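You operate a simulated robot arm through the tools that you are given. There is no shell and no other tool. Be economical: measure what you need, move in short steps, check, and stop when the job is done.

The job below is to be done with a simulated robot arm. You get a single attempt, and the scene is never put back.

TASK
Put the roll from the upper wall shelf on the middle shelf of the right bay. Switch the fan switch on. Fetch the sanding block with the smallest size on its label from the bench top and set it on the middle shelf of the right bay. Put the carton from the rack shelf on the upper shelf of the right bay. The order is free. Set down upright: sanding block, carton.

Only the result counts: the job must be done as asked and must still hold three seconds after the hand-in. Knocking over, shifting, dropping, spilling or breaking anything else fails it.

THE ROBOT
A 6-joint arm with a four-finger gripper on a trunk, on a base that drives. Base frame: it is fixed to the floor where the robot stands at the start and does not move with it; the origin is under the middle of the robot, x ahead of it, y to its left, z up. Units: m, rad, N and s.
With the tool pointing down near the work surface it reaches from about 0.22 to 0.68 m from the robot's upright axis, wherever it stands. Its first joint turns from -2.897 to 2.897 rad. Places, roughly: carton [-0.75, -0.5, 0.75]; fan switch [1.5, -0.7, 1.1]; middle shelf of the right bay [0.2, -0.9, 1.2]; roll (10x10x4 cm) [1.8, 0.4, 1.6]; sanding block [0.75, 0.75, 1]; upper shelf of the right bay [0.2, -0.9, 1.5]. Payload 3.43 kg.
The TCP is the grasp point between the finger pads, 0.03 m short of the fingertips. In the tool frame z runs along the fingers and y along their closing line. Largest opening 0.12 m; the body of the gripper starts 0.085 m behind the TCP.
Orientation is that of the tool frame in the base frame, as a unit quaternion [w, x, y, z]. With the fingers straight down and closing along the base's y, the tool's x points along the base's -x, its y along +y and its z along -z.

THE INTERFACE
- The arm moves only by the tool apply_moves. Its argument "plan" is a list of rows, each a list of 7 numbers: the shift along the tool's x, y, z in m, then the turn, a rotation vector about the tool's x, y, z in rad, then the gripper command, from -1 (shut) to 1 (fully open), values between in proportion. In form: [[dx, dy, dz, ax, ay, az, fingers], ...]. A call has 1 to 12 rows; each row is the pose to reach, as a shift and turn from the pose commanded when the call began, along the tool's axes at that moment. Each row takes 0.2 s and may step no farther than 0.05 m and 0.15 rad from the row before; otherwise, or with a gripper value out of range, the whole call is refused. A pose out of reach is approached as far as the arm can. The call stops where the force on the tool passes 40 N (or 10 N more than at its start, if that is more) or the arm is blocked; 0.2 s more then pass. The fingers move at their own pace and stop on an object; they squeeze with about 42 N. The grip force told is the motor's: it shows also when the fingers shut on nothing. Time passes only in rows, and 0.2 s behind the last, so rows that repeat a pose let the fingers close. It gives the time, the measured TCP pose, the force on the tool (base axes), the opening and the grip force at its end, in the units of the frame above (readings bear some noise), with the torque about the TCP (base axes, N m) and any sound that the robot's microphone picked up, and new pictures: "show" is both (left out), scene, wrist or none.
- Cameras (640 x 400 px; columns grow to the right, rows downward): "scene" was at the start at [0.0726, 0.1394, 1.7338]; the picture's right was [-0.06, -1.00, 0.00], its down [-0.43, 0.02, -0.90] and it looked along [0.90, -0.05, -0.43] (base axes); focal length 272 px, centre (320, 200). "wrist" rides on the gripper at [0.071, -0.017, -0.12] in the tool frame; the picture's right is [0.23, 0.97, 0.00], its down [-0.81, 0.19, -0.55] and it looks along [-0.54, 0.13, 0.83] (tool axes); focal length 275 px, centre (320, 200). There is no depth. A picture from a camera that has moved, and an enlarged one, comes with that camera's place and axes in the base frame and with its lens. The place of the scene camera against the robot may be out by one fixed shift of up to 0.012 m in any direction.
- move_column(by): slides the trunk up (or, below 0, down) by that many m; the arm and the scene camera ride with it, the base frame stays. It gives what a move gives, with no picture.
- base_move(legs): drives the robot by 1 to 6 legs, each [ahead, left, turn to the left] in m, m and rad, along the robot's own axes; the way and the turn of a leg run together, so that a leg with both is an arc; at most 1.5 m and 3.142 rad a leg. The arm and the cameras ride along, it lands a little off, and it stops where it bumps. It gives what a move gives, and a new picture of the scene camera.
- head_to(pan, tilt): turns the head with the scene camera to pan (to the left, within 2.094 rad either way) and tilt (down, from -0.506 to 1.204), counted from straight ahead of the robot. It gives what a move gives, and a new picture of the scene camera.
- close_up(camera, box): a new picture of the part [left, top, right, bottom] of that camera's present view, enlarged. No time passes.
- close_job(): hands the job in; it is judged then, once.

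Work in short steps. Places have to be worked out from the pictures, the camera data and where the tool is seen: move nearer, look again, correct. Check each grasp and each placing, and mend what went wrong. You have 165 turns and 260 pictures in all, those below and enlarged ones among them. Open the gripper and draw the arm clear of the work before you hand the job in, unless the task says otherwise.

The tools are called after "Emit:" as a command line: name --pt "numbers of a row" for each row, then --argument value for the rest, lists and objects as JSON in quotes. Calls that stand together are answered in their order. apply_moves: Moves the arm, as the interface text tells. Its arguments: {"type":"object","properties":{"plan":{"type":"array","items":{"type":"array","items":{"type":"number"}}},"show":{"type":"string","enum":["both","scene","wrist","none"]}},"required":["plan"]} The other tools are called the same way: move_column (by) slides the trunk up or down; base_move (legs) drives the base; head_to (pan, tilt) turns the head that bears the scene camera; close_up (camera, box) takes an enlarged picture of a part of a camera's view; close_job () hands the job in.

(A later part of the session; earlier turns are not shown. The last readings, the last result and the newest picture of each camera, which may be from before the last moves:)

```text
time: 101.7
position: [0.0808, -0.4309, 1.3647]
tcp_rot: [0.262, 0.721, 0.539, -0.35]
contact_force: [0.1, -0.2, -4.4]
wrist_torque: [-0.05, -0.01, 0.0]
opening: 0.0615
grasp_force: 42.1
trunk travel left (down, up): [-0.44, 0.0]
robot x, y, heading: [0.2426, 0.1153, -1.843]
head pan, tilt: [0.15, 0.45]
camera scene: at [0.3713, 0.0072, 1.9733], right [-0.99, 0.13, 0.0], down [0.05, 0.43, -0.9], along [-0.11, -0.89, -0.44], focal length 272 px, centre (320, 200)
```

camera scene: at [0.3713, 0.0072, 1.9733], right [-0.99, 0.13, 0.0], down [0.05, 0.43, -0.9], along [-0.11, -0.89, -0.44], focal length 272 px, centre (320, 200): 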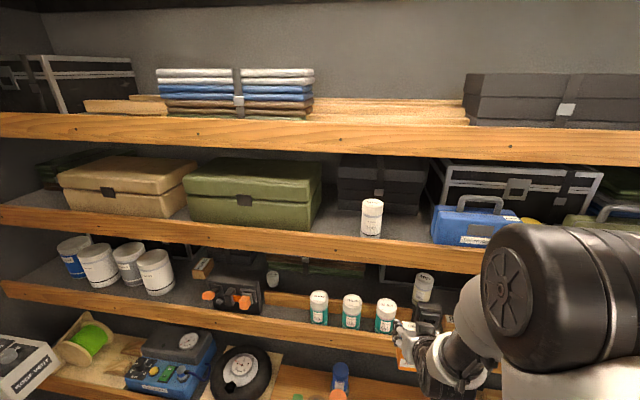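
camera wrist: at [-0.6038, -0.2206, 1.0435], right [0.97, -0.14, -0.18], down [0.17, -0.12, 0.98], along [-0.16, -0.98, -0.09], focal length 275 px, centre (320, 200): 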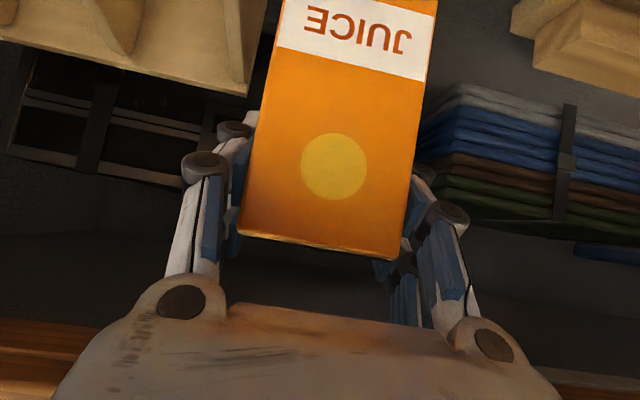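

I raise the hand 0.26 m in front of the shelf and look with the wrist camera.

Emit:
apply_moves --pt "-0.035 0 -0.027 0 0 0 -0.2" --pt "-0.07 0 -0.054 0 0 0 -0.2" --pt "-0.105 0 -0.081 0 0 0 -0.2" --pt "-0.14 0 -0.108 0 0 0 -0.2" --pt "-0.175 0 -0.135 0 0 0 -0.2" --pt "-0.207 0 -0.16 0 0 0 -0.2" --pt "-0.207 0 -0.16 0 0 0 -0.2" --show "both"

```text
time: 103.2
position: [0.0802, -0.4342, 1.6222]
tcp_rot: [0.263, 0.72, 0.539, -0.35]
contact_force: [0.7, -0.5, -3.3]
wrist_torque: [-0.04, 0.0, 0.01]
opening: 0.0614
grasp_force: 41.8
trunk travel left (down, up): [-0.44, 0.0]
robot x, y, heading: [0.2451, 0.1133, -1.846]
head pan, tilt: [0.15, 0.45]
camera scene: at [0.3713, 0.0063, 1.9733], right [-0.99, 0.12, 0.0], down [0.05, 0.43, -0.9], along [-0.11, -0.89, -0.44], focal length 272 px, centre (320, 200)
camera wrist: at [0.1026, -0.2967, 1.641], right [0.97, -0.14, -0.18], down [0.16, -0.12, 0.98], along [-0.16, -0.98, -0.09], focal length 275 px, centre (320, 200)
```

scene: 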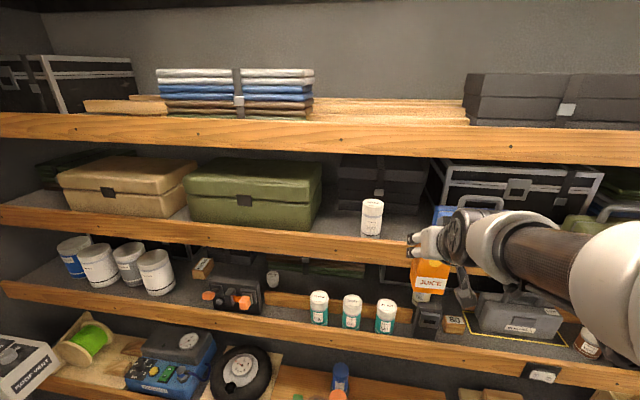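
wrist: 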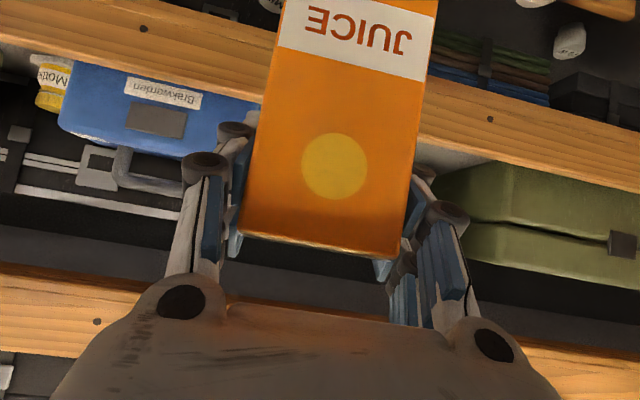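

The gap between the soap jar and the green box is wider (e-coordinates 0.34–0.525). I strafe 0.234 m left so the carton lines up with it and look again.

Emit:
base_move --legs '[[0, 0.234, 0]]'

Emit:
apply_moves --pt "0 0 0 0 0 0 -0.2" --show "wrist"

```text
time: 105.0
position: [0.3075, -0.4966, 1.6228]
tcp_rot: [0.263, 0.719, 0.54, -0.349]
contact_force: [0.5, -0.8, -4.0]
wrist_torque: [-0.06, 0.03, 0.0]
opening: 0.0613
grasp_force: 41.8
trunk travel left (down, up): [-0.44, 0.0]
robot x, y, heading: [0.4677, 0.0483, -1.841]
head pan, tilt: [0.15, 0.45]
camera scene: at [0.5972, -0.0557, 1.9734], right [-0.99, 0.12, 0.0], down [0.05, 0.43, -0.9], along [-0.11, -0.89, -0.44], focal length 272 px, centre (320, 200)
```

scene: 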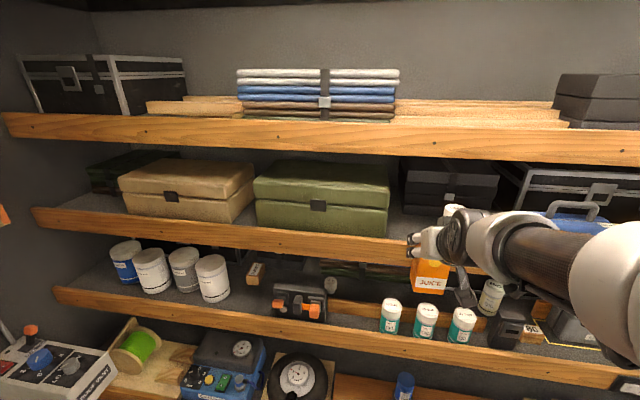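

```text
time: 105.4
position: [0.3057, -0.4965, 1.6219]
tcp_rot: [0.262, 0.72, 0.539, -0.35]
contact_force: [-1.3, -0.6, -4.4]
wrist_torque: [-0.07, -0.02, 0.05]
opening: 0.0612
grasp_force: 42.2
trunk travel left (down, up): [-0.44, 0.0]
robot x, y, heading: [0.4659, 0.0504, -1.844]
head pan, tilt: [0.15, 0.45]
camera wrist: at [0.3279, -0.3593, 1.6405], right [0.97, -0.14, -0.18], down [0.16, -0.12, 0.98], along [-0.15, -0.98, -0.09], focal length 275 px, centre (320, 200)
```

wrist: 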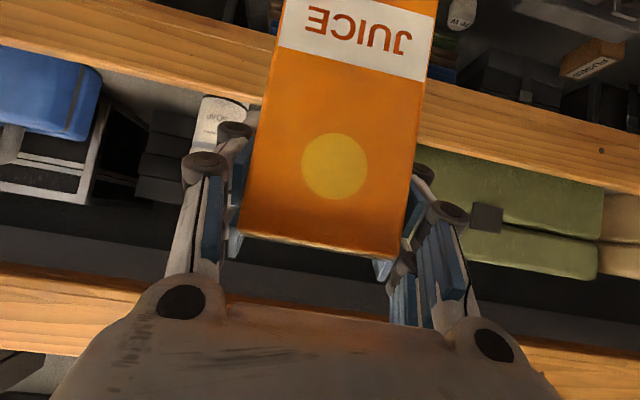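

Alignment looks right between the jar and the green box. I drive 0.13 m forward (height is well above the shelf lip) and recheck.

Emit:
base_move --legs '[[0.12, -0.012, 0]]'

Emit:
apply_moves --pt "0 0 0 0 0 0 -0.2" --show "wrist"

Emit:
close_up --camera "scene" --box '[320, 160, 520, 320]'

```text
time: 106.7
position: [0.2624, -0.608, 1.6223]
tcp_rot: [0.262, 0.72, 0.538, -0.351]
contact_force: [-0.6, 0.4, -3.2]
wrist_torque: [-0.05, -0.03, 0.0]
opening: 0.0615
grasp_force: 42.3
trunk travel left (down, up): [-0.44, 0.0]
robot x, y, heading: [0.4303, -0.0632, -1.845]
head pan, tilt: [0.15, 0.45]
camera scene: at [0.5536, -0.1677, 1.9735], right [-0.99, 0.12, 0.0], down [0.05, 0.43, -0.9], along [-0.11, -0.89, -0.43], focal length 272 px, centre (320, 200)
```

scene: 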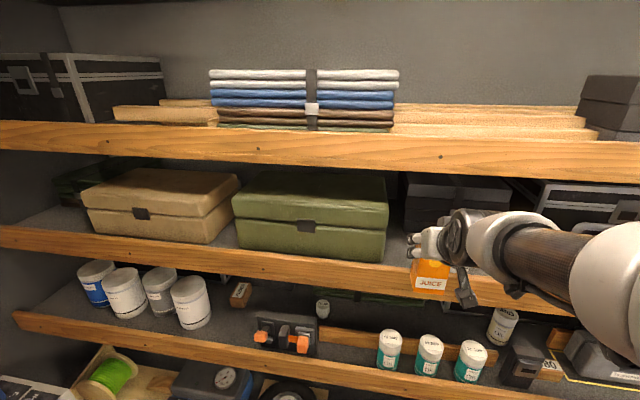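

```text
time: 107.0
position: [0.2639, -0.6073, 1.6235]
tcp_rot: [0.262, 0.721, 0.538, -0.351]
contact_force: [0.4, 0.7, -3.0]
wrist_torque: [-0.06, 0.05, 0.0]
opening: 0.0611
grasp_force: 41.9
trunk travel left (down, up): [-0.44, 0.0]
robot x, y, heading: [0.4215, -0.0625, -1.847]
head pan, tilt: [0.15, 0.45]
camera wrist: at [0.2849, -0.4698, 1.6413], right [0.97, -0.14, -0.18], down [0.17, -0.12, 0.98], along [-0.16, -0.98, -0.09], focal length 275 px, centre (320, 200)
```

wrist: 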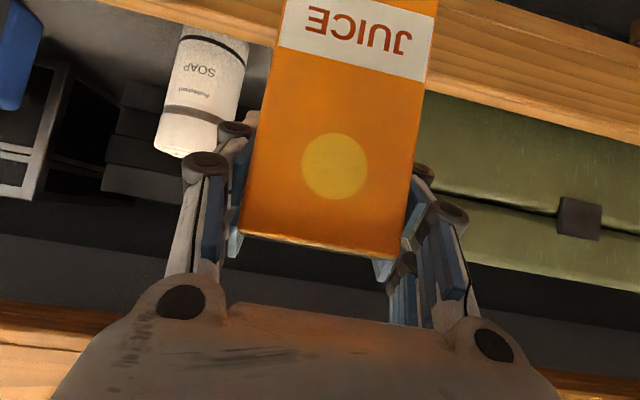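

```text
2.50 times, centred on (420, 240) of scene
camera zoom: at [0.554, -0.1666, 1.9735], right [-0.99, 0.12, 0.0], down [0.05, 0.43, -0.9], along [-0.11, -0.89, -0.43], focal length 680 px, centre (70, 100)
```

zoom: 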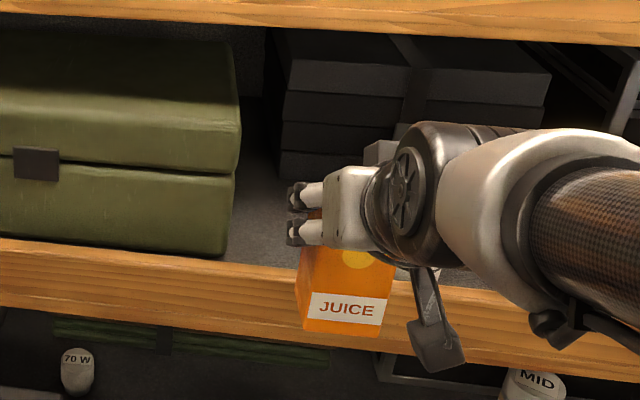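

Bottom of the carton is at about z 1.54 and laterally well placed. I raise 2 cm and slide 14 cm deeper.

Emit:
apply_moves --pt "-0.016 0 -0.012 0 0 0 -0.2" --pt "-0.037 0 0.0155 0 0 0 -0.2" --pt "-0.059 0 0.043 0 0 0 -0.2" --pt "-0.08 0 0.07 0 0 0 -0.2" --pt "-0.102 0 0.098 0 0 0 -0.2" --pt "-0.102 0 0.098 0 0 0 -0.2" --show "wrist"

Emit:
close_up --camera "scene" --box '[320, 160, 520, 320]'

```text
time: 108.5
position: [0.2233, -0.7433, 1.6431]
tcp_rot: [0.262, 0.72, 0.538, -0.351]
contact_force: [0.3, 1.8, -2.7]
wrist_torque: [-0.03, 0.02, -0.01]
opening: 0.0615
grasp_force: 41.8
trunk travel left (down, up): [-0.44, 0.0]
robot x, y, heading: [0.4215, -0.0652, -1.848]
head pan, tilt: [0.15, 0.45]
camera wrist: at [0.2449, -0.6056, 1.6613], right [0.97, -0.14, -0.18], down [0.17, -0.11, 0.98], along [-0.16, -0.98, -0.09], focal length 275 px, centre (320, 200)
```

wrist: 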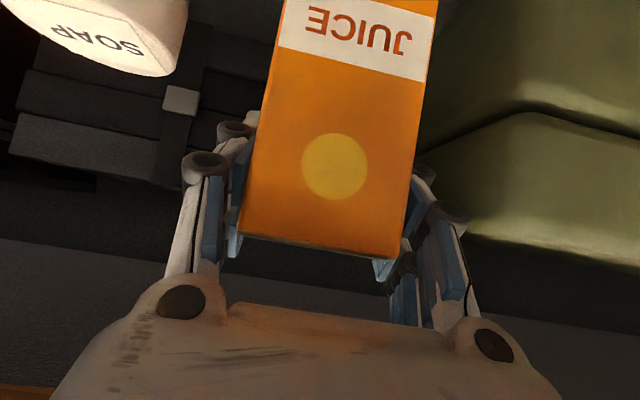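

```text
2.50 times, centred on (420, 240) of scene
camera zoom: at [0.5539, -0.1659, 1.9735], right [-0.99, 0.13, 0.0], down [0.05, 0.43, -0.9], along [-0.11, -0.89, -0.43], focal length 680 px, centre (70, 100)
```

zoom: 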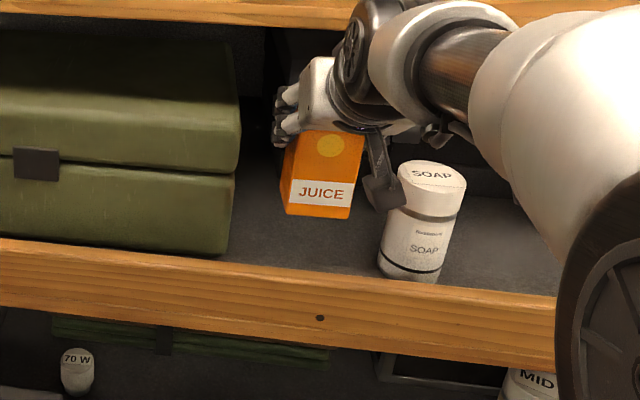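

The carton is clear of the jar and green box. I lower 4 cm, then in small steps until contact.

Emit:
apply_moves --pt "0.0158 0 0.0123 0 0 0 -0.2" --pt "0.0276 0 0.0216 0 0 0 -0.2" --pt "0.0315 0 0.0246 0 0 0 -0.2" --pt "0.0315 0 0.0246 0 0 0 -0.2" --show "none"

Emit:
apply_moves --pt "0.0039 0 0.0031 0 0 0 -0.2" --pt "0.0047 0 0.0037 0 0 0 -0.2" --show "none"

Emit:
close_up --camera "scene" --box '[320, 160, 520, 320]'

```text
time: 109.5
position: [0.2212, -0.7438, 1.6012]
tcp_rot: [0.263, 0.72, 0.538, -0.35]
contact_force: [0.4, 0.7, -3.2]
wrist_torque: [-0.06, -0.03, -0.03]
opening: 0.0616
grasp_force: 41.7
trunk travel left (down, up): [-0.44, 0.0]
robot x, y, heading: [0.4263, -0.065, -1.847]
head pan, tilt: [0.15, 0.45]
```

```text
time: 110.0
position: [0.2227, -0.7442, 1.5958]
tcp_rot: [0.262, 0.72, 0.538, -0.351]
contact_force: [0.2, 0.2, -4.0]
wrist_torque: [-0.05, 0.02, 0.01]
opening: 0.0615
grasp_force: 42.1
trunk travel left (down, up): [-0.44, 0.0]
robot x, y, heading: [0.4224, -0.063, -1.844]
head pan, tilt: [0.15, 0.45]
```

```text
2.50 times, centred on (420, 240) of scene
camera zoom: at [0.553, -0.1687, 1.9734], right [-0.99, 0.13, 0.0], down [0.05, 0.43, -0.9], along [-0.11, -0.89, -0.44], focal length 680 px, centre (70, 100)
```

zoom: 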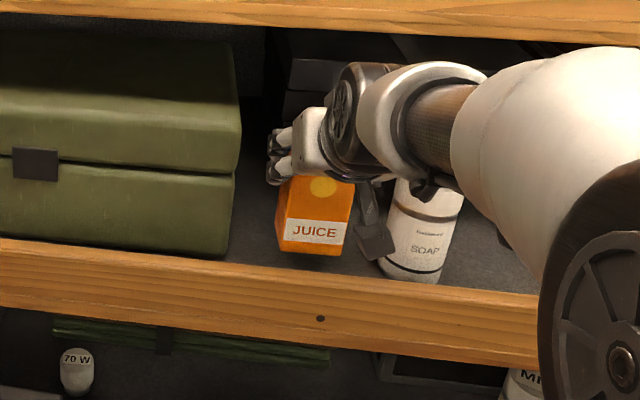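

Still free; shadow shows it's ~2 cm above the shelf. Continue down slowly.

Emit:
apply_moves --pt "0.0039 0 0.0031 0 0 0 -0.2" --pt "0.0063 0 0.0049 0 0 0 -0.2" --pt "0.0063 0 0.0049 0 0 0 -0.2" --show "none"

Emit:
apply_moves --pt "0.0031 0 0.0025 0 0 0 -0.2" --pt "0.0047 0 0.0037 0 0 0 -0.2" --pt "0.0047 0 0.0037 0 0 0 -0.2" --show "none"

Emit:
close_up --camera "scene" --box '[380, 200, 480, 280]'

```text
time: 110.8
position: [0.223, -0.7436, 1.5876]
tcp_rot: [0.262, 0.721, 0.538, -0.351]
contact_force: [-0.5, -0.4, -2.7]
wrist_torque: [-0.02, 0.04, -0.01]
opening: 0.0613
grasp_force: 42.4
trunk travel left (down, up): [-0.44, 0.0]
robot x, y, heading: [0.4245, -0.0635, -1.843]
head pan, tilt: [0.15, 0.45]
```

```text
time: 111.7
position: [0.2227, -0.7426, 1.5831]
tcp_rot: [0.262, 0.72, 0.538, -0.351]
contact_force: [0.1, -0.1, -3.6]
wrist_torque: [-0.07, 0.02, -0.03]
opening: 0.0617
grasp_force: 41.7
trunk travel left (down, up): [-0.44, 0.0]
robot x, y, heading: [0.4227, -0.0621, -1.849]
head pan, tilt: [0.15, 0.45]
```

```text
5.00 times, centred on (430, 240) of scene
camera zoom: at [0.553, -0.1689, 1.9734], right [-0.99, 0.13, 0.0], down [0.05, 0.43, -0.9], along [-0.11, -0.89, -0.44], focal length 1361 px, centre (-230, 0)
```

zoom: 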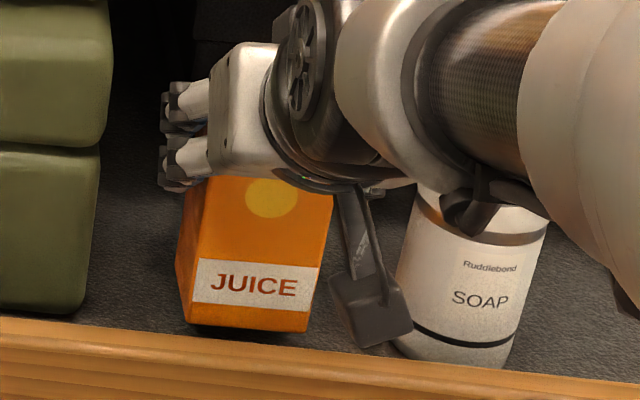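

Emit:
apply_moves --pt "0.0031 0 0.0025 0 0 0 -0.2" --pt "0.0047 0 0.0037 0 0 0 -0.2" --pt "0.0047 0 0.0037 0 0 0 -0.2" --show "none"

Emit:
apply_moves --pt "0.0024 0 0.0019 0 0 0 -0.2" --pt "0.0039 0 0.0031 0 0 0 -0.2" --pt "0.0039 0 0.0031 0 0 0 -0.2" --show "none"

Emit:
close_up --camera "scene" --box '[380, 200, 480, 280]'

```text
time: 112.5
position: [0.223, -0.7439, 1.5768]
tcp_rot: [0.262, 0.72, 0.539, -0.35]
contact_force: [0.5, -0.5, -3.2]
wrist_torque: [-0.02, 0.02, -0.01]
opening: 0.0615
grasp_force: 42.1
trunk travel left (down, up): [-0.44, 0.0]
robot x, y, heading: [0.4251, -0.0637, -1.844]
head pan, tilt: [0.15, 0.45]
```

```text
time: 113.2
position: [0.2218, -0.7442, 1.5718]
tcp_rot: [0.262, 0.721, 0.538, -0.35]
contact_force: [0.8, -0.1, -3.2]
wrist_torque: [-0.03, 0.02, 0.01]
opening: 0.0612
grasp_force: 42.0
trunk travel left (down, up): [-0.44, 0.0]
robot x, y, heading: [0.4222, -0.0618, -1.849]
head pan, tilt: [0.15, 0.45]
```

```text
5.00 times, centred on (430, 240) of scene
camera zoom: at [0.553, -0.1688, 1.9734], right [-0.99, 0.13, 0.0], down [0.05, 0.43, -0.9], along [-0.11, -0.89, -0.44], focal length 1361 px, centre (-230, 0)
```

zoom: 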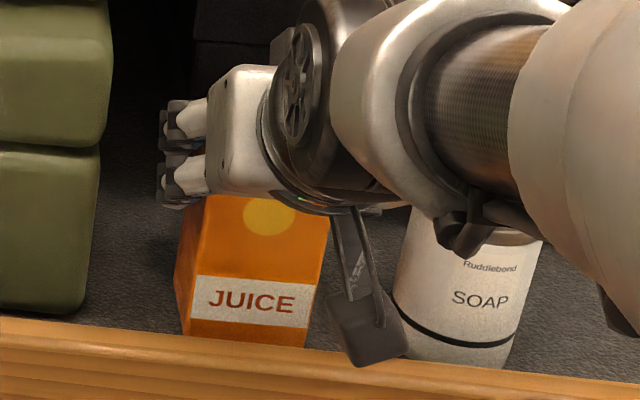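

Emit:
apply_moves --pt "0.0031 0 0.0025 0 0 0 -0.2" --pt "0.0047 0 0.0037 0 0 0 -0.2" --pt "0.0047 0 0.0037 0 0 0 -0.2" --show "none"

Emit:
apply_moves --pt "0.0024 0 0.0019 0 0 0 -0.2" --pt "0.0039 0 0.0031 0 0 0 -0.2" --pt "0.0039 0 0.0031 0 0 0 -0.2" --show "none"

Emit:
close_up --camera "scene" --box '[380, 200, 480, 280]'

```text
time: 114.0
position: [0.2233, -0.7431, 1.5684]
tcp_rot: [0.263, 0.719, 0.538, -0.353]
contact_force: [-1.5, -0.9, 7.3]
wrist_torque: [0.33, 0.23, 0.05]
opening: 0.0612
grasp_force: 42.0
trunk travel left (down, up): [-0.44, 0.0]
robot x, y, heading: [0.4242, -0.0605, -1.846]
head pan, tilt: [0.15, 0.45]
```

```text
time: 114.8
position: [0.222, -0.7444, 1.568]
tcp_rot: [0.267, 0.717, 0.536, -0.356]
contact_force: [-1.9, -7.3, 28.6]
wrist_torque: [0.17, 0.1, -0.01]
opening: 0.0617
grasp_force: 41.9
trunk travel left (down, up): [-0.44, 0.0]
robot x, y, heading: [0.4257, -0.0599, -1.846]
head pan, tilt: [0.15, 0.45]
```

```text
5.00 times, centred on (430, 240) of scene
camera zoom: at [0.5537, -0.1664, 1.9736], right [-0.99, 0.13, 0.0], down [0.05, 0.43, -0.9], along [-0.11, -0.89, -0.43], focal length 1361 px, centre (-230, 0)
```

zoom: 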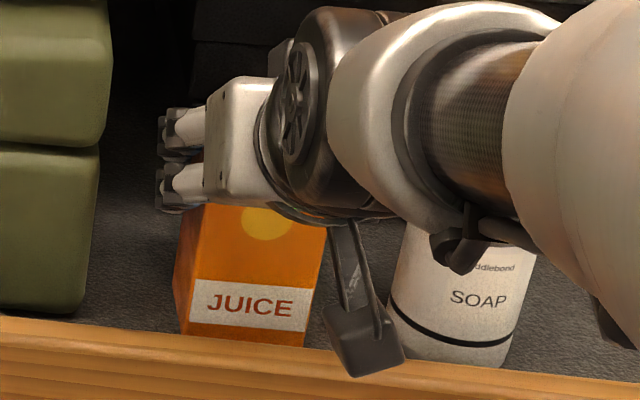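

Contact at about 29 N. I relax the press by a few mm and open slightly.

Emit:
apply_moves --pt "-0.0024 0 -0.0019 0 0 0 -0.2" --pt "-0.0031 0 -0.0025 0 0 0 -0.2" --pt "-0.0031 0 -0.0025 0 0 0 0.3" --pt "-0.0031 0 -0.0025 0 0 0 0.36" --pt "-0.0031 0 -0.0025 0 0 0 0.36" --pt "-0.0031 0 -0.0025 0 0 0 0.36" --show "wrist"

Emit:
close_up --camera "scene" --box '[380, 200, 480, 280]'

```text
time: 116.2
position: [0.2211, -0.7431, 1.5653]
tcp_rot: [0.263, 0.72, 0.539, -0.35]
contact_force: [0.2, 0.5, -0.2]
wrist_torque: [-0.02, -0.01, 0.01]
opening: 0.0814
grasp_force: 0.1
trunk travel left (down, up): [-0.44, 0.0]
robot x, y, heading: [0.4234, -0.0634, -1.844]
head pan, tilt: [0.15, 0.45]
camera wrist: at [0.2439, -0.6058, 1.583], right [0.97, -0.14, -0.18], down [0.17, -0.12, 0.98], along [-0.16, -0.98, -0.09], focal length 275 px, centre (320, 200)
```

wrist: 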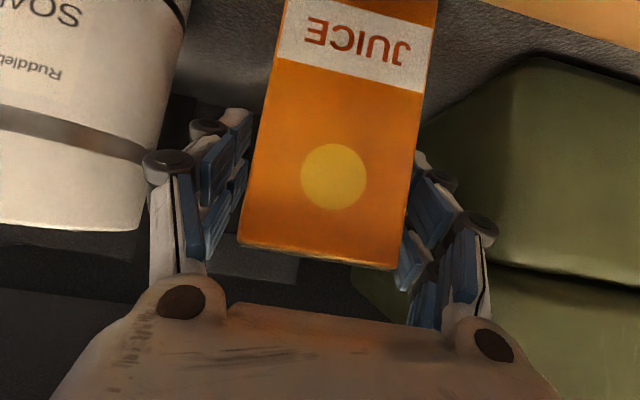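

```text
5.00 times, centred on (430, 240) of scene
camera zoom: at [0.5533, -0.1681, 1.9734], right [-0.99, 0.13, 0.0], down [0.05, 0.43, -0.9], along [-0.11, -0.89, -0.43], focal length 1361 px, centre (-230, 0)
```

zoom: 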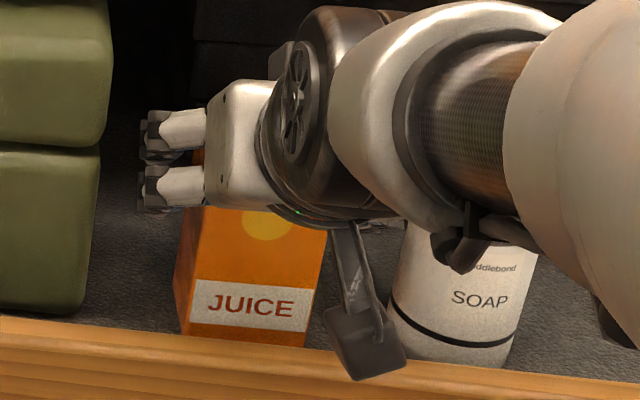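

The carton stands free. I retreat straight along the tool axis.

Emit:
apply_moves --pt "0 0 -0.02 0 0 0 0.36" --pt "0 0 -0.05 0 0 0 0.36" --pt "0 0 -0.09 0 0 0 0.36" --pt "0 0 -0.13 0 0 0 0.36" --pt "0 0 -0.17 0 0 0 0.36" --pt "0 0 -0.17 0 0 0 0.36" --show "both"

```text
time: 117.7
position: [0.2606, -0.6187, 1.6695]
tcp_rot: [0.262, 0.721, 0.538, -0.35]
contact_force: [0.3, -1.1, -0.4]
wrist_torque: [0.0, 0.01, -0.01]
opening: 0.0814
grasp_force: 0.1
trunk travel left (down, up): [-0.44, 0.0]
robot x, y, heading: [0.4237, -0.0582, -1.848]
head pan, tilt: [0.15, 0.45]
camera scene: at [0.5526, -0.1703, 1.9733], right [-0.99, 0.13, 0.0], down [0.05, 0.43, -0.9], along [-0.11, -0.89, -0.44], focal length 272 px, centre (320, 200)
camera wrist: at [0.2835, -0.4807, 1.6872], right [0.97, -0.14, -0.18], down [0.16, -0.12, 0.98], along [-0.16, -0.98, -0.09], focal length 275 px, centre (320, 200)
```

scene: 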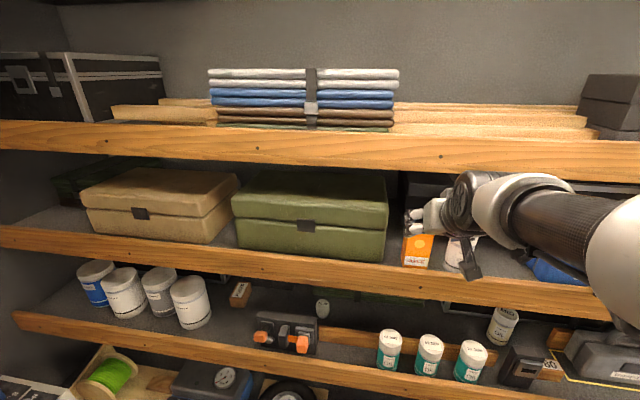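
wrist: 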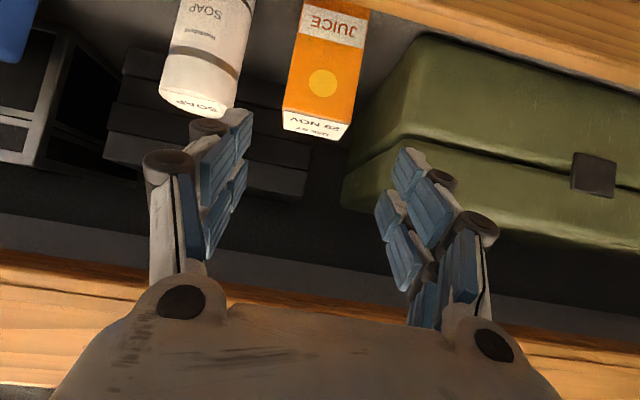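

The carton stands upright on the upper shelf. Now I back off, turn to the front wall and look at the roll and the fan switch.

Emit:
base_move --legs '[[-0.28, 0, 0], [0, 0, 1.56]]'

Emit:
head_to --pan 0.2 --tilt 0.35

Emit:
close_up --camera "scene" --box '[100, 0, 400, 190]'

```text
time: 123.4
position: [1.0514, 0.0372, 1.67]
tcp_rot: [0.432, 0.139, 0.889, -0.067]
contact_force: [-0.2, -0.3, -0.3]
wrist_torque: [-0.02, -0.01, 0.0]
opening: 0.0815
grasp_force: 0.0
trunk travel left (down, up): [-0.44, 0.0]
robot x, y, heading: [0.4987, 0.2098, -0.3]
head pan, tilt: [0.15, 0.45]
camera scene: at [0.615, 0.3427, 1.9734], right [-0.15, -0.99, 0.0], down [-0.43, 0.06, -0.9], along [0.89, -0.13, -0.44], focal length 272 px, centre (320, 200)
```

scene: 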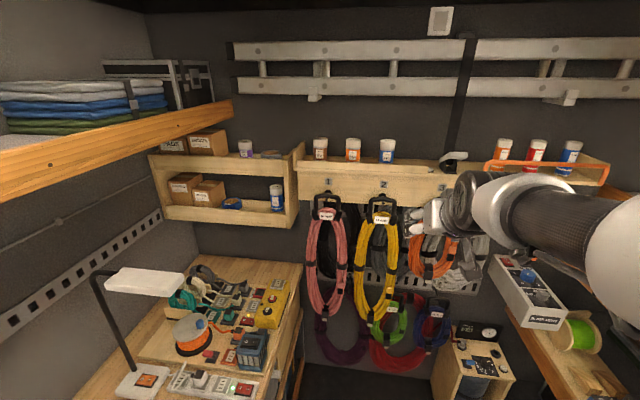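

```text
time: 124.1
position: [1.051, 0.0383, 1.669]
tcp_rot: [0.433, 0.139, 0.888, -0.067]
contact_force: [-0.1, -0.2, -0.1]
wrist_torque: [-0.01, -0.01, 0.03]
opening: 0.0817
grasp_force: 0.1
trunk travel left (down, up): [-0.44, 0.0]
robot x, y, heading: [0.4985, 0.2147, -0.295]
head pan, tilt: [0.201, 0.351]
camera scene: at [0.6168, 0.3472, 1.9826], right [-0.1, -1.0, 0.0], down [-0.34, 0.03, -0.94], along [0.93, -0.09, -0.34], focal length 272 px, centre (320, 200)
```

scene: 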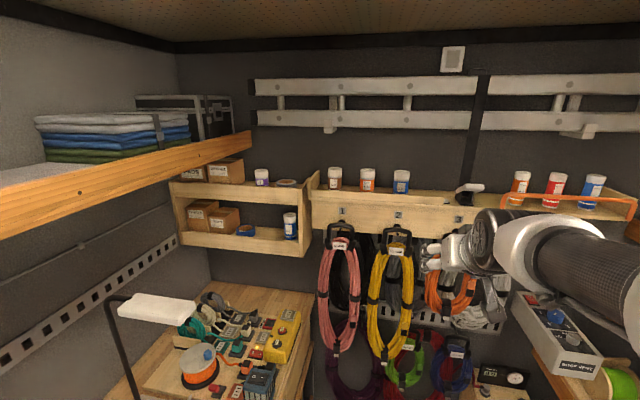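

```text
2.11 times, centred on (250, 95) of scene
camera zoom: at [0.6168, 0.3472, 1.9826], right [-0.1, -1.0, 0.0], down [-0.34, 0.03, -0.94], along [0.93, -0.09, -0.34], focal length 573 px, centre (467, 421)
```

zoom: 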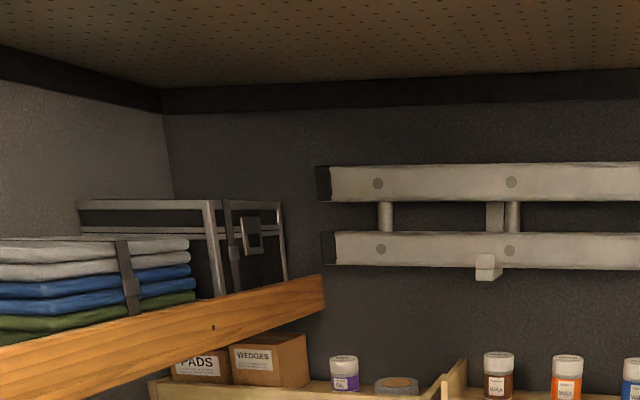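

Emit:
close_up --camera "scene" --box '[240, 150, 330, 210]'

Emit:
head_to --pan -0.35 --tilt 0.6

Emit:
close_up --camera "scene" --box '[250, 170, 450, 320]'

```text
6.67 times, centred on (285, 180) of scene
camera zoom: at [0.6168, 0.3472, 1.9826], right [-0.1, -1.0, 0.0], down [-0.34, 0.03, -0.94], along [0.93, -0.09, -0.34], focal length 1814 px, centre (553, 333)
```

zoom: 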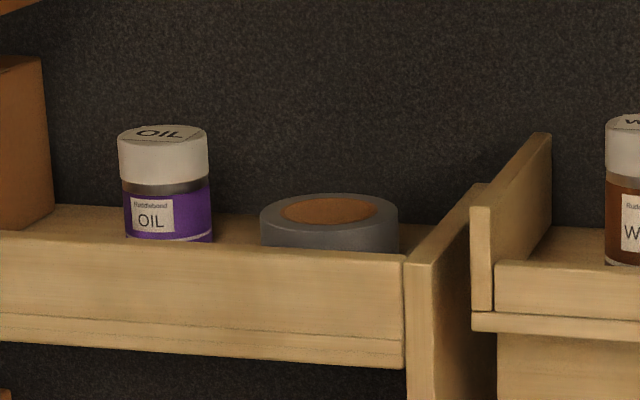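

```text
time: 125.0
position: [1.0522, 0.0379, 1.6705]
tcp_rot: [0.432, 0.139, 0.888, -0.068]
contact_force: [-0.7, 1.0, 0.0]
wrist_torque: [-0.01, 0.0, -0.01]
opening: 0.0816
grasp_force: 0.1
trunk travel left (down, up): [-0.44, 0.0]
robot x, y, heading: [0.5022, 0.2136, -0.3]
head pan, tilt: [-0.351, 0.6]
camera scene: at [0.5946, 0.3031, 1.9598], right [-0.6, -0.8, 0.0], down [-0.45, 0.34, -0.83], along [0.66, -0.5, -0.56], focal length 272 px, centre (320, 200)
```

scene: 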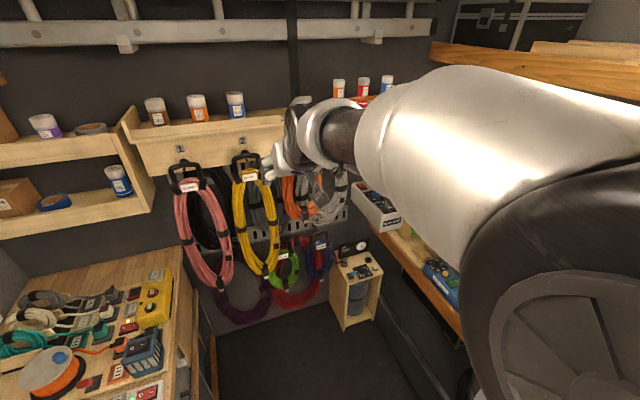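

```text
2.67 times, centred on (350, 245) of scene
camera zoom: at [0.5946, 0.3031, 1.9598], right [-0.6, -0.8, 0.0], down [-0.45, 0.34, -0.83], along [0.66, -0.5, -0.56], focal length 726 px, centre (240, 80)
```

zoom: 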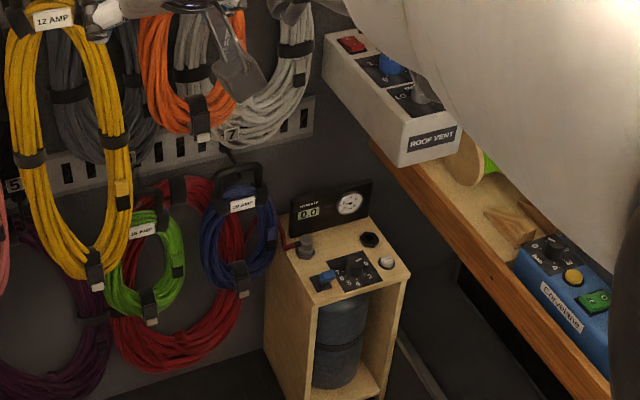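

The roll is a grey ring in the upper cubby, close to the right divider, at about (1.87, 0.38, ~1.6). Since the bench blocks a head-on approach, I'll reach diagonally from the right, which also makes the fingers fit beside the divider. First I swing the hand left.

Emit:
apply_moves --pt "0.0148 0.0402 -0.019 -0.0668 0 -0.0524 0.5" --pt "0.0295 0.0804 -0.038 -0.1335 0 -0.1048 0.7" --pt "0.0443 0.1206 -0.057 -0.2003 0 -0.1571 1" --pt "0.059 0.1608 -0.076 -0.267 0 -0.2095 1" --pt "0.0738 0.2009 -0.095 -0.3338 0 -0.2619 1" --pt "0.0885 0.2411 -0.114 -0.4005 0 -0.3143 1" --pt "0.1033 0.2813 -0.133 -0.4673 0 -0.3666 1" --pt "0.118 0.3215 -0.152 -0.534 0 -0.419 1" --pt "0.118 0.3215 -0.152 -0.534 0 -0.419 1" --show "none"

Emit:
base_move --legs '[[0.55, 0.08, 0]]'

Emit:
head_to --pan 0.55 --tilt 0.35

Emit:
apply_moves --pt "0 0 0 0 0 0 1" --show "wrist"

```text
time: 127.0
position: [0.9652, 0.3983, 1.6738]
tcp_rot: [0.431, -0.165, 0.884, 0.08]
contact_force: [0.6, -0.9, 0.5]
wrist_torque: [0.02, 0.02, 0.02]
opening: 0.12
grasp_force: 0.0
trunk travel left (down, up): [-0.44, 0.0]
robot x, y, heading: [0.5027, 0.2125, -0.295]
head pan, tilt: [-0.351, 0.6]
```

```text
time: 130.2
position: [1.5179, 0.3137, 1.6728]
tcp_rot: [0.431, -0.165, 0.883, 0.081]
contact_force: [0.7, 0.6, 0.1]
wrist_torque: [-0.03, 0.04, -0.03]
opening: 0.1199
grasp_force: 0.0
trunk travel left (down, up): [-0.44, 0.0]
robot x, y, heading: [1.0527, 0.1284, -0.293]
head pan, tilt: [-0.351, 0.6]
camera scene: at [1.1475, 0.2173, 1.9598], right [-0.61, -0.8, 0.0], down [-0.45, 0.34, -0.83], along [0.66, -0.5, -0.56], focal length 272 px, centre (320, 200)
```

scene: 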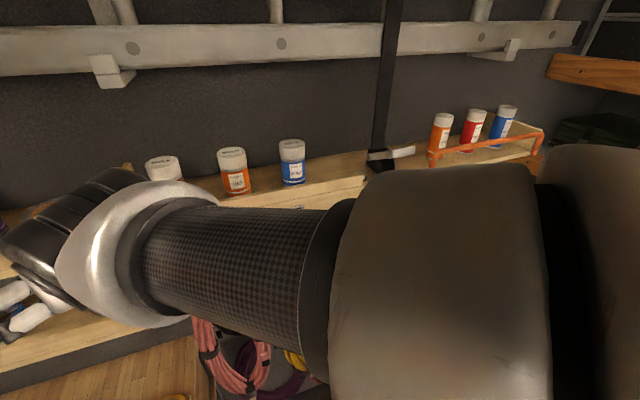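

```text
time: 131.4
position: [1.5194, 0.3126, 1.6735]
tcp_rot: [0.43, -0.165, 0.884, 0.081]
contact_force: [-0.1, 0.3, -0.7]
wrist_torque: [0.01, 0.01, -0.02]
opening: 0.1202
grasp_force: 0.0
trunk travel left (down, up): [-0.44, 0.0]
robot x, y, heading: [1.0521, 0.1263, -0.3]
head pan, tilt: [0.55, 0.351]
camera scene: at [1.1675, 0.2938, 1.9826], right [0.25, -0.97, 0.0], down [-0.33, -0.08, -0.94], along [0.91, 0.23, -0.34], focal length 272 px, centre (320, 200)
```

scene: 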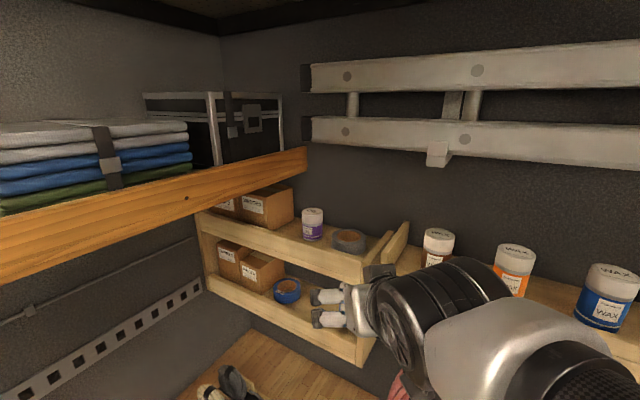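

```text
time: 131.8
position: [1.5181, 0.3131, 1.6732]
tcp_rot: [0.432, -0.164, 0.883, 0.08]
contact_force: [-0.9, 0.8, -0.5]
wrist_torque: [-0.01, -0.01, 0.01]
opening: 0.12
grasp_force: 0.0
trunk travel left (down, up): [-0.44, 0.0]
robot x, y, heading: [1.054, 0.1231, -0.301]
head pan, tilt: [0.55, 0.351]
camera wrist: at [1.3942, 0.2464, 1.6914], right [-0.48, 0.86, -0.18], down [-0.01, 0.2, 0.98], along [0.88, 0.47, -0.09], focal length 275 px, centre (320, 200)
```

wrist: 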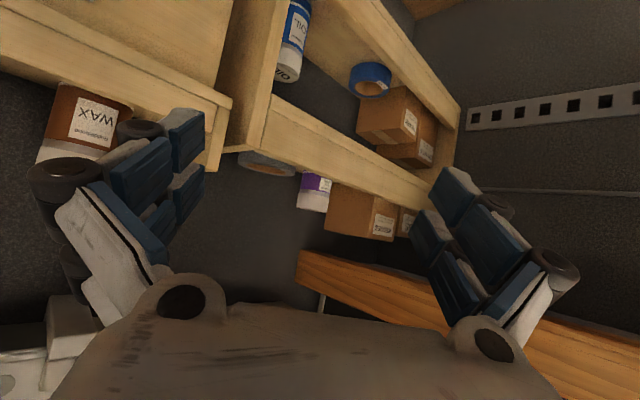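

Roll top triangulates to about (1.827, 0.381, 1.633). I steepen the tool to 50° and drive 0.12 m forward, then re-look.

Emit:
apply_moves --pt "0 0 -0.02 0 0.1 0 1" --pt "0 0 -0.04 0 0.2 0 1" --pt "0 0 -0.04 0 0.2 0 1" --show "none"

Emit:
base_move --legs '[[0.12, 0, 0]]'

Emit:
apply_moves --pt "0 0 0 0 0 0 1" --show "wrist"

Emit:
close_up --camera "scene" --box '[300, 200, 420, 300]'

```text
time: 132.7
position: [1.4886, 0.3008, 1.6973]
tcp_rot: [0.339, -0.172, 0.923, 0.064]
contact_force: [0.3, -0.1, 0.3]
wrist_torque: [0.0, -0.01, 0.01]
opening: 0.1202
grasp_force: 0.1
trunk travel left (down, up): [-0.44, 0.0]
robot x, y, heading: [1.0568, 0.1292, -0.302]
head pan, tilt: [0.55, 0.351]
```

```text
time: 133.9
position: [1.6062, 0.2639, 1.6977]
tcp_rot: [0.341, -0.172, 0.922, 0.063]
contact_force: [0.7, -0.1, -0.3]
wrist_torque: [-0.01, -0.02, 0.0]
opening: 0.12
grasp_force: 0.0
trunk travel left (down, up): [-0.44, 0.0]
robot x, y, heading: [1.1761, 0.0899, -0.301]
head pan, tilt: [0.55, 0.351]
camera scene: at [1.2857, 0.2573, 1.9827], right [0.25, -0.97, 0.0], down [-0.33, -0.09, -0.94], along [0.91, 0.23, -0.34], focal length 272 px, centre (320, 200)
```

scene: 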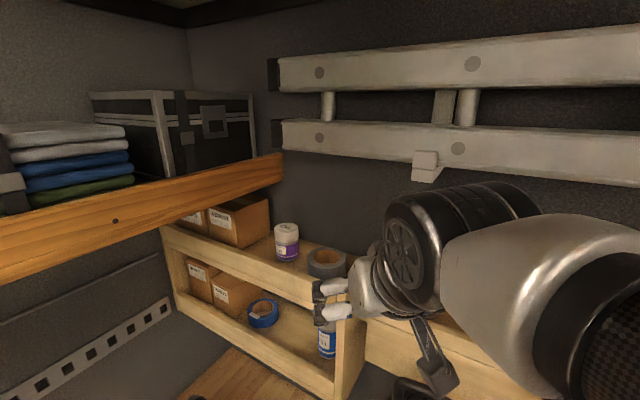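

```text
time: 134.3
position: [1.6057, 0.2647, 1.6979]
tcp_rot: [0.341, -0.172, 0.922, 0.064]
contact_force: [0.1, 0.1, 0.0]
wrist_torque: [-0.02, -0.04, -0.03]
opening: 0.1198
grasp_force: 0.1
trunk travel left (down, up): [-0.44, 0.0]
robot x, y, heading: [1.1763, 0.0891, -0.303]
head pan, tilt: [0.55, 0.351]
camera wrist: at [1.487, 0.201, 1.7432], right [-0.51, 0.85, -0.15], down [0.17, 0.27, 0.95], along [0.84, 0.46, -0.28], focal length 275 px, centre (320, 200)
```

wrist: 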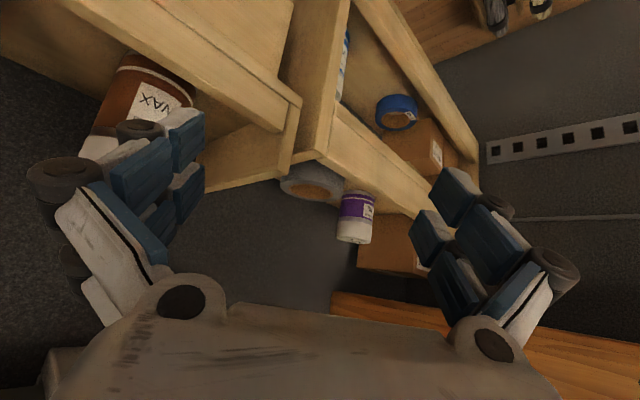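

```text
4.00 times, centred on (360, 250) of scene
camera zoom: at [1.2844, 0.2577, 1.9827], right [0.25, -0.97, 0.0], down [-0.33, -0.09, -0.94], along [0.91, 0.23, -0.34], focal length 1089 px, centre (160, 0)
```

zoom: 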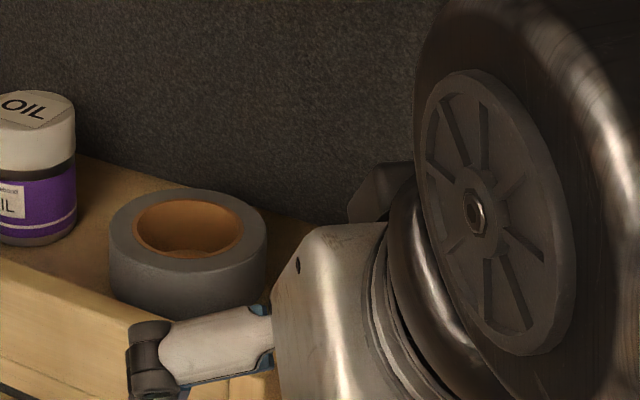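

The roll has an open core and space around it; its centre is about (1.83, 0.376) with top 1.633. I move to a pre-grasp 10 cm short along the fingers.

Emit:
apply_moves --pt "-0.036 0.006 0.029 0 0 0 1" --pt "-0.072 0.012 0.058 0 0 0 1" --pt "-0.108 0.018 0.086 0 0 0 1" --pt "-0.1435 0.023 0.115 0 0 0 1" --pt "-0.1435 0.023 0.115 0 0 0 1" --show "both"

Emit:
close_up --camera "scene" --box '[280, 190, 420, 300]'

```text
time: 135.5
position: [1.7699, 0.3489, 1.7044]
tcp_rot: [0.342, -0.171, 0.922, 0.064]
contact_force: [-0.9, 0.1, -0.2]
wrist_torque: [0.03, -0.05, 0.01]
opening: 0.1202
grasp_force: 0.0
trunk travel left (down, up): [-0.44, 0.0]
robot x, y, heading: [1.1752, 0.0913, -0.301]
head pan, tilt: [0.55, 0.351]
camera scene: at [1.2835, 0.255, 1.983], right [0.25, -0.97, 0.0], down [-0.33, -0.08, -0.94], along [0.91, 0.23, -0.34], focal length 272 px, centre (320, 200)
camera wrist: at [1.6508, 0.285, 1.7496], right [-0.51, 0.85, -0.15], down [0.17, 0.27, 0.95], along [0.84, 0.46, -0.28], focal length 275 px, centre (320, 200)
```

scene: 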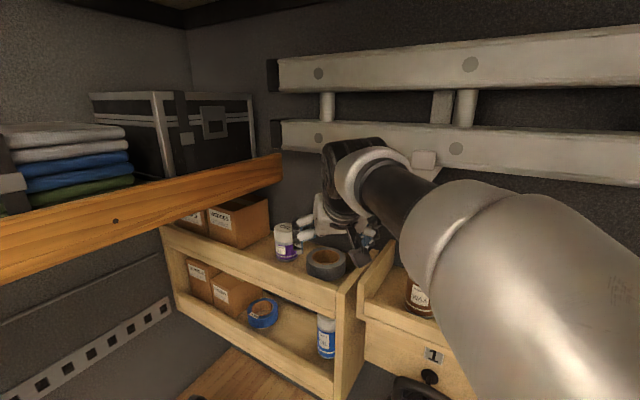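
wrist: 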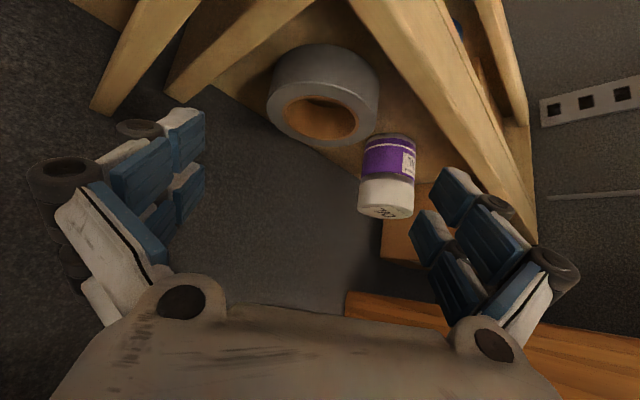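

```text
3.64 times, centred on (350, 245) of scene
camera zoom: at [1.2835, 0.255, 1.983], right [0.25, -0.97, 0.0], down [-0.33, -0.08, -0.94], along [0.91, 0.23, -0.34], focal length 990 px, centre (211, 36)
```

zoom: 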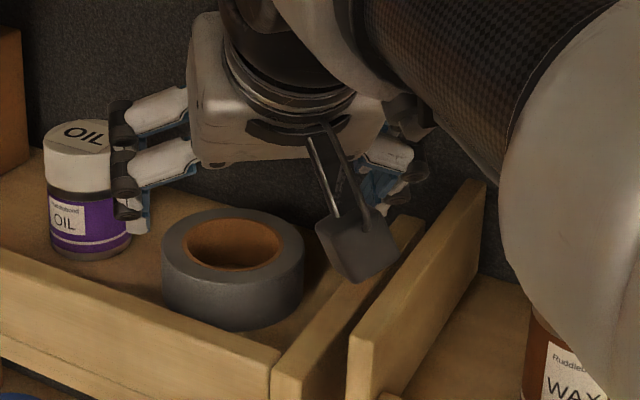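

Laterally the roll is centred. I advance 8 cm with a 3 mm correction and look again.

Emit:
apply_moves --pt "0 0.002 0.03 0 0 0 1" --pt "0 0.003 0.06 0 0 0 1" --pt "0 0.003 0.08 0 0 0 1" --pt "0 0.003 0.08 0 0 0 1" --show "wrist"

Emit:
close_up --camera "scene" --box '[280, 190, 420, 300]'

```text
time: 136.5
position: [1.8187, 0.3736, 1.6441]
tcp_rot: [0.341, -0.171, 0.922, 0.063]
contact_force: [-0.7, 1.1, -0.7]
wrist_torque: [0.01, -0.01, -0.03]
opening: 0.12
grasp_force: 0.1
trunk travel left (down, up): [-0.44, 0.0]
robot x, y, heading: [1.1713, 0.0868, -0.298]
head pan, tilt: [0.55, 0.351]
camera wrist: at [1.7009, 0.3091, 1.6895], right [-0.51, 0.85, -0.15], down [0.17, 0.27, 0.95], along [0.84, 0.46, -0.28], focal length 275 px, centre (320, 200)
```

wrist: 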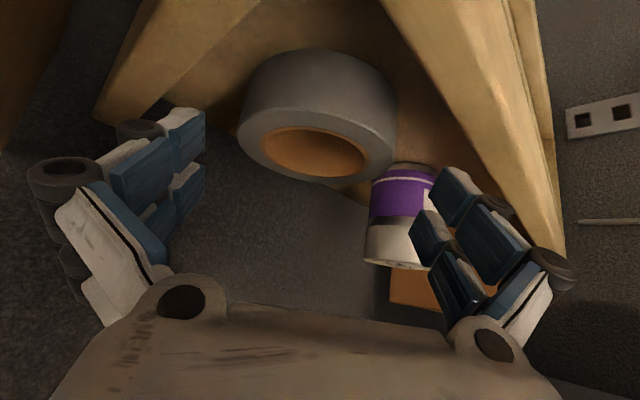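

```text
3.64 times, centred on (350, 245) of scene
camera zoom: at [1.2857, 0.2564, 1.9827], right [0.25, -0.97, 0.0], down [-0.33, -0.08, -0.94], along [0.91, 0.23, -0.34], focal length 990 px, centre (211, 36)
```

zoom: 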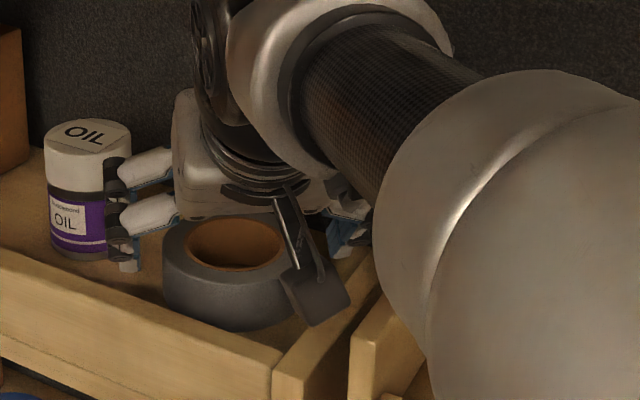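

Ring top centre comes out at about (1.843, 0.383, 1.613). I advance the final 4.4 cm in small steps.

Emit:
apply_moves --pt "0.001 -0.001 0.015 0 0 0 1" --pt "0.002 -0.002 0.03 0 0 0 1" --pt "0.003 -0.003 0.043 0 0 0 1" --pt "0.003 -0.003 0.043 0 0 0 1" --show "wrist"

Emit:
close_up --camera "scene" --box '[280, 190, 420, 300]'

```text
time: 137.5
position: [1.8449, 0.3784, 1.608]
tcp_rot: [0.341, -0.172, 0.922, 0.063]
contact_force: [0.4, 0.0, -0.8]
wrist_torque: [-0.02, 0.02, 0.02]
opening: 0.1199
grasp_force: 0.0
trunk travel left (down, up): [-0.44, 0.0]
robot x, y, heading: [1.1764, 0.0888, -0.297]
head pan, tilt: [0.55, 0.351]
camera wrist: at [1.7253, 0.3137, 1.654], right [-0.51, 0.85, -0.15], down [0.17, 0.27, 0.95], along [0.84, 0.46, -0.28], focal length 275 px, centre (320, 200)
```

wrist: 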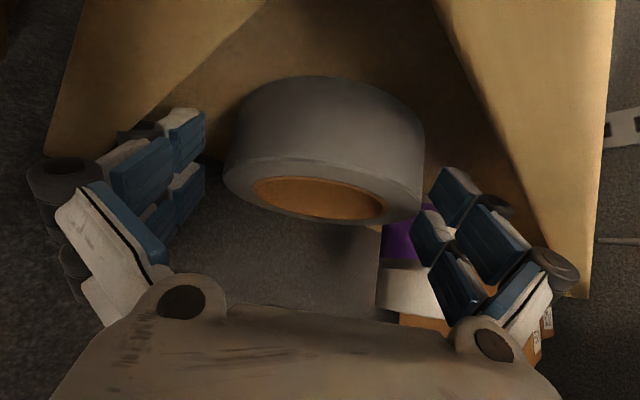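

```text
3.64 times, centred on (350, 245) of scene
camera zoom: at [1.2863, 0.2568, 1.9827], right [0.25, -0.97, 0.0], down [-0.33, -0.08, -0.94], along [0.91, 0.23, -0.34], focal length 990 px, centre (211, 36)
```

zoom: 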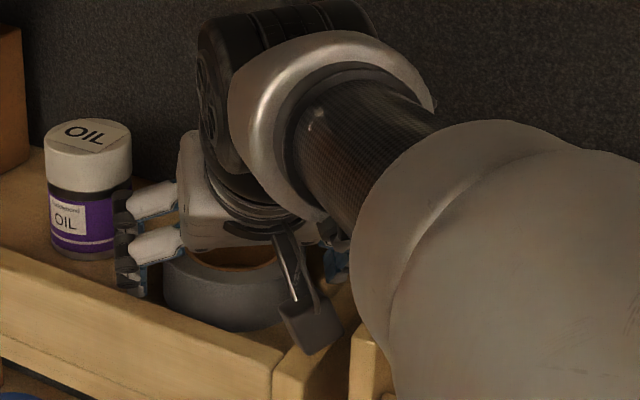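

The roll sits between the fingers. I close.

Emit:
apply_moves --pt "0 0 0 0 0 0 0.3" --pt "0 0 0 0 0 0 0.3" --pt "0 0 0 0 0 0 0.3" --pt "0 0 0 0 0 0 0.3" --show "wrist"

```text
time: 138.5
position: [1.8438, 0.3779, 1.6114]
tcp_rot: [0.343, -0.172, 0.921, 0.064]
contact_force: [0.1, -0.5, 12.3]
wrist_torque: [-0.25, 0.14, 0.04]
opening: 0.094
grasp_force: 42.4
trunk travel left (down, up): [-0.44, 0.0]
robot x, y, heading: [1.1711, 0.0894, -0.304]
head pan, tilt: [0.55, 0.351]
camera wrist: at [1.7245, 0.3135, 1.6559], right [-0.51, 0.85, -0.15], down [0.17, 0.27, 0.95], along [0.84, 0.46, -0.28], focal length 275 px, centre (320, 200)
```

wrist: 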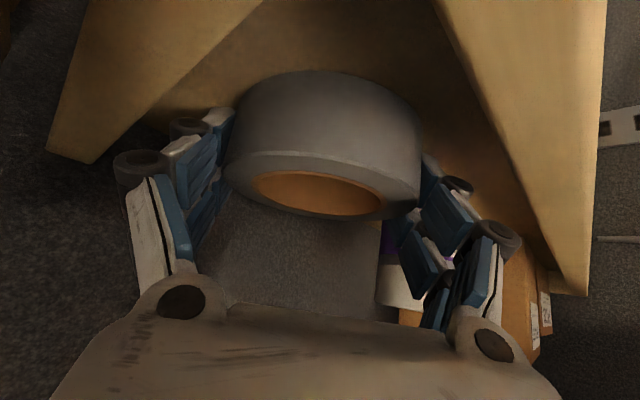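

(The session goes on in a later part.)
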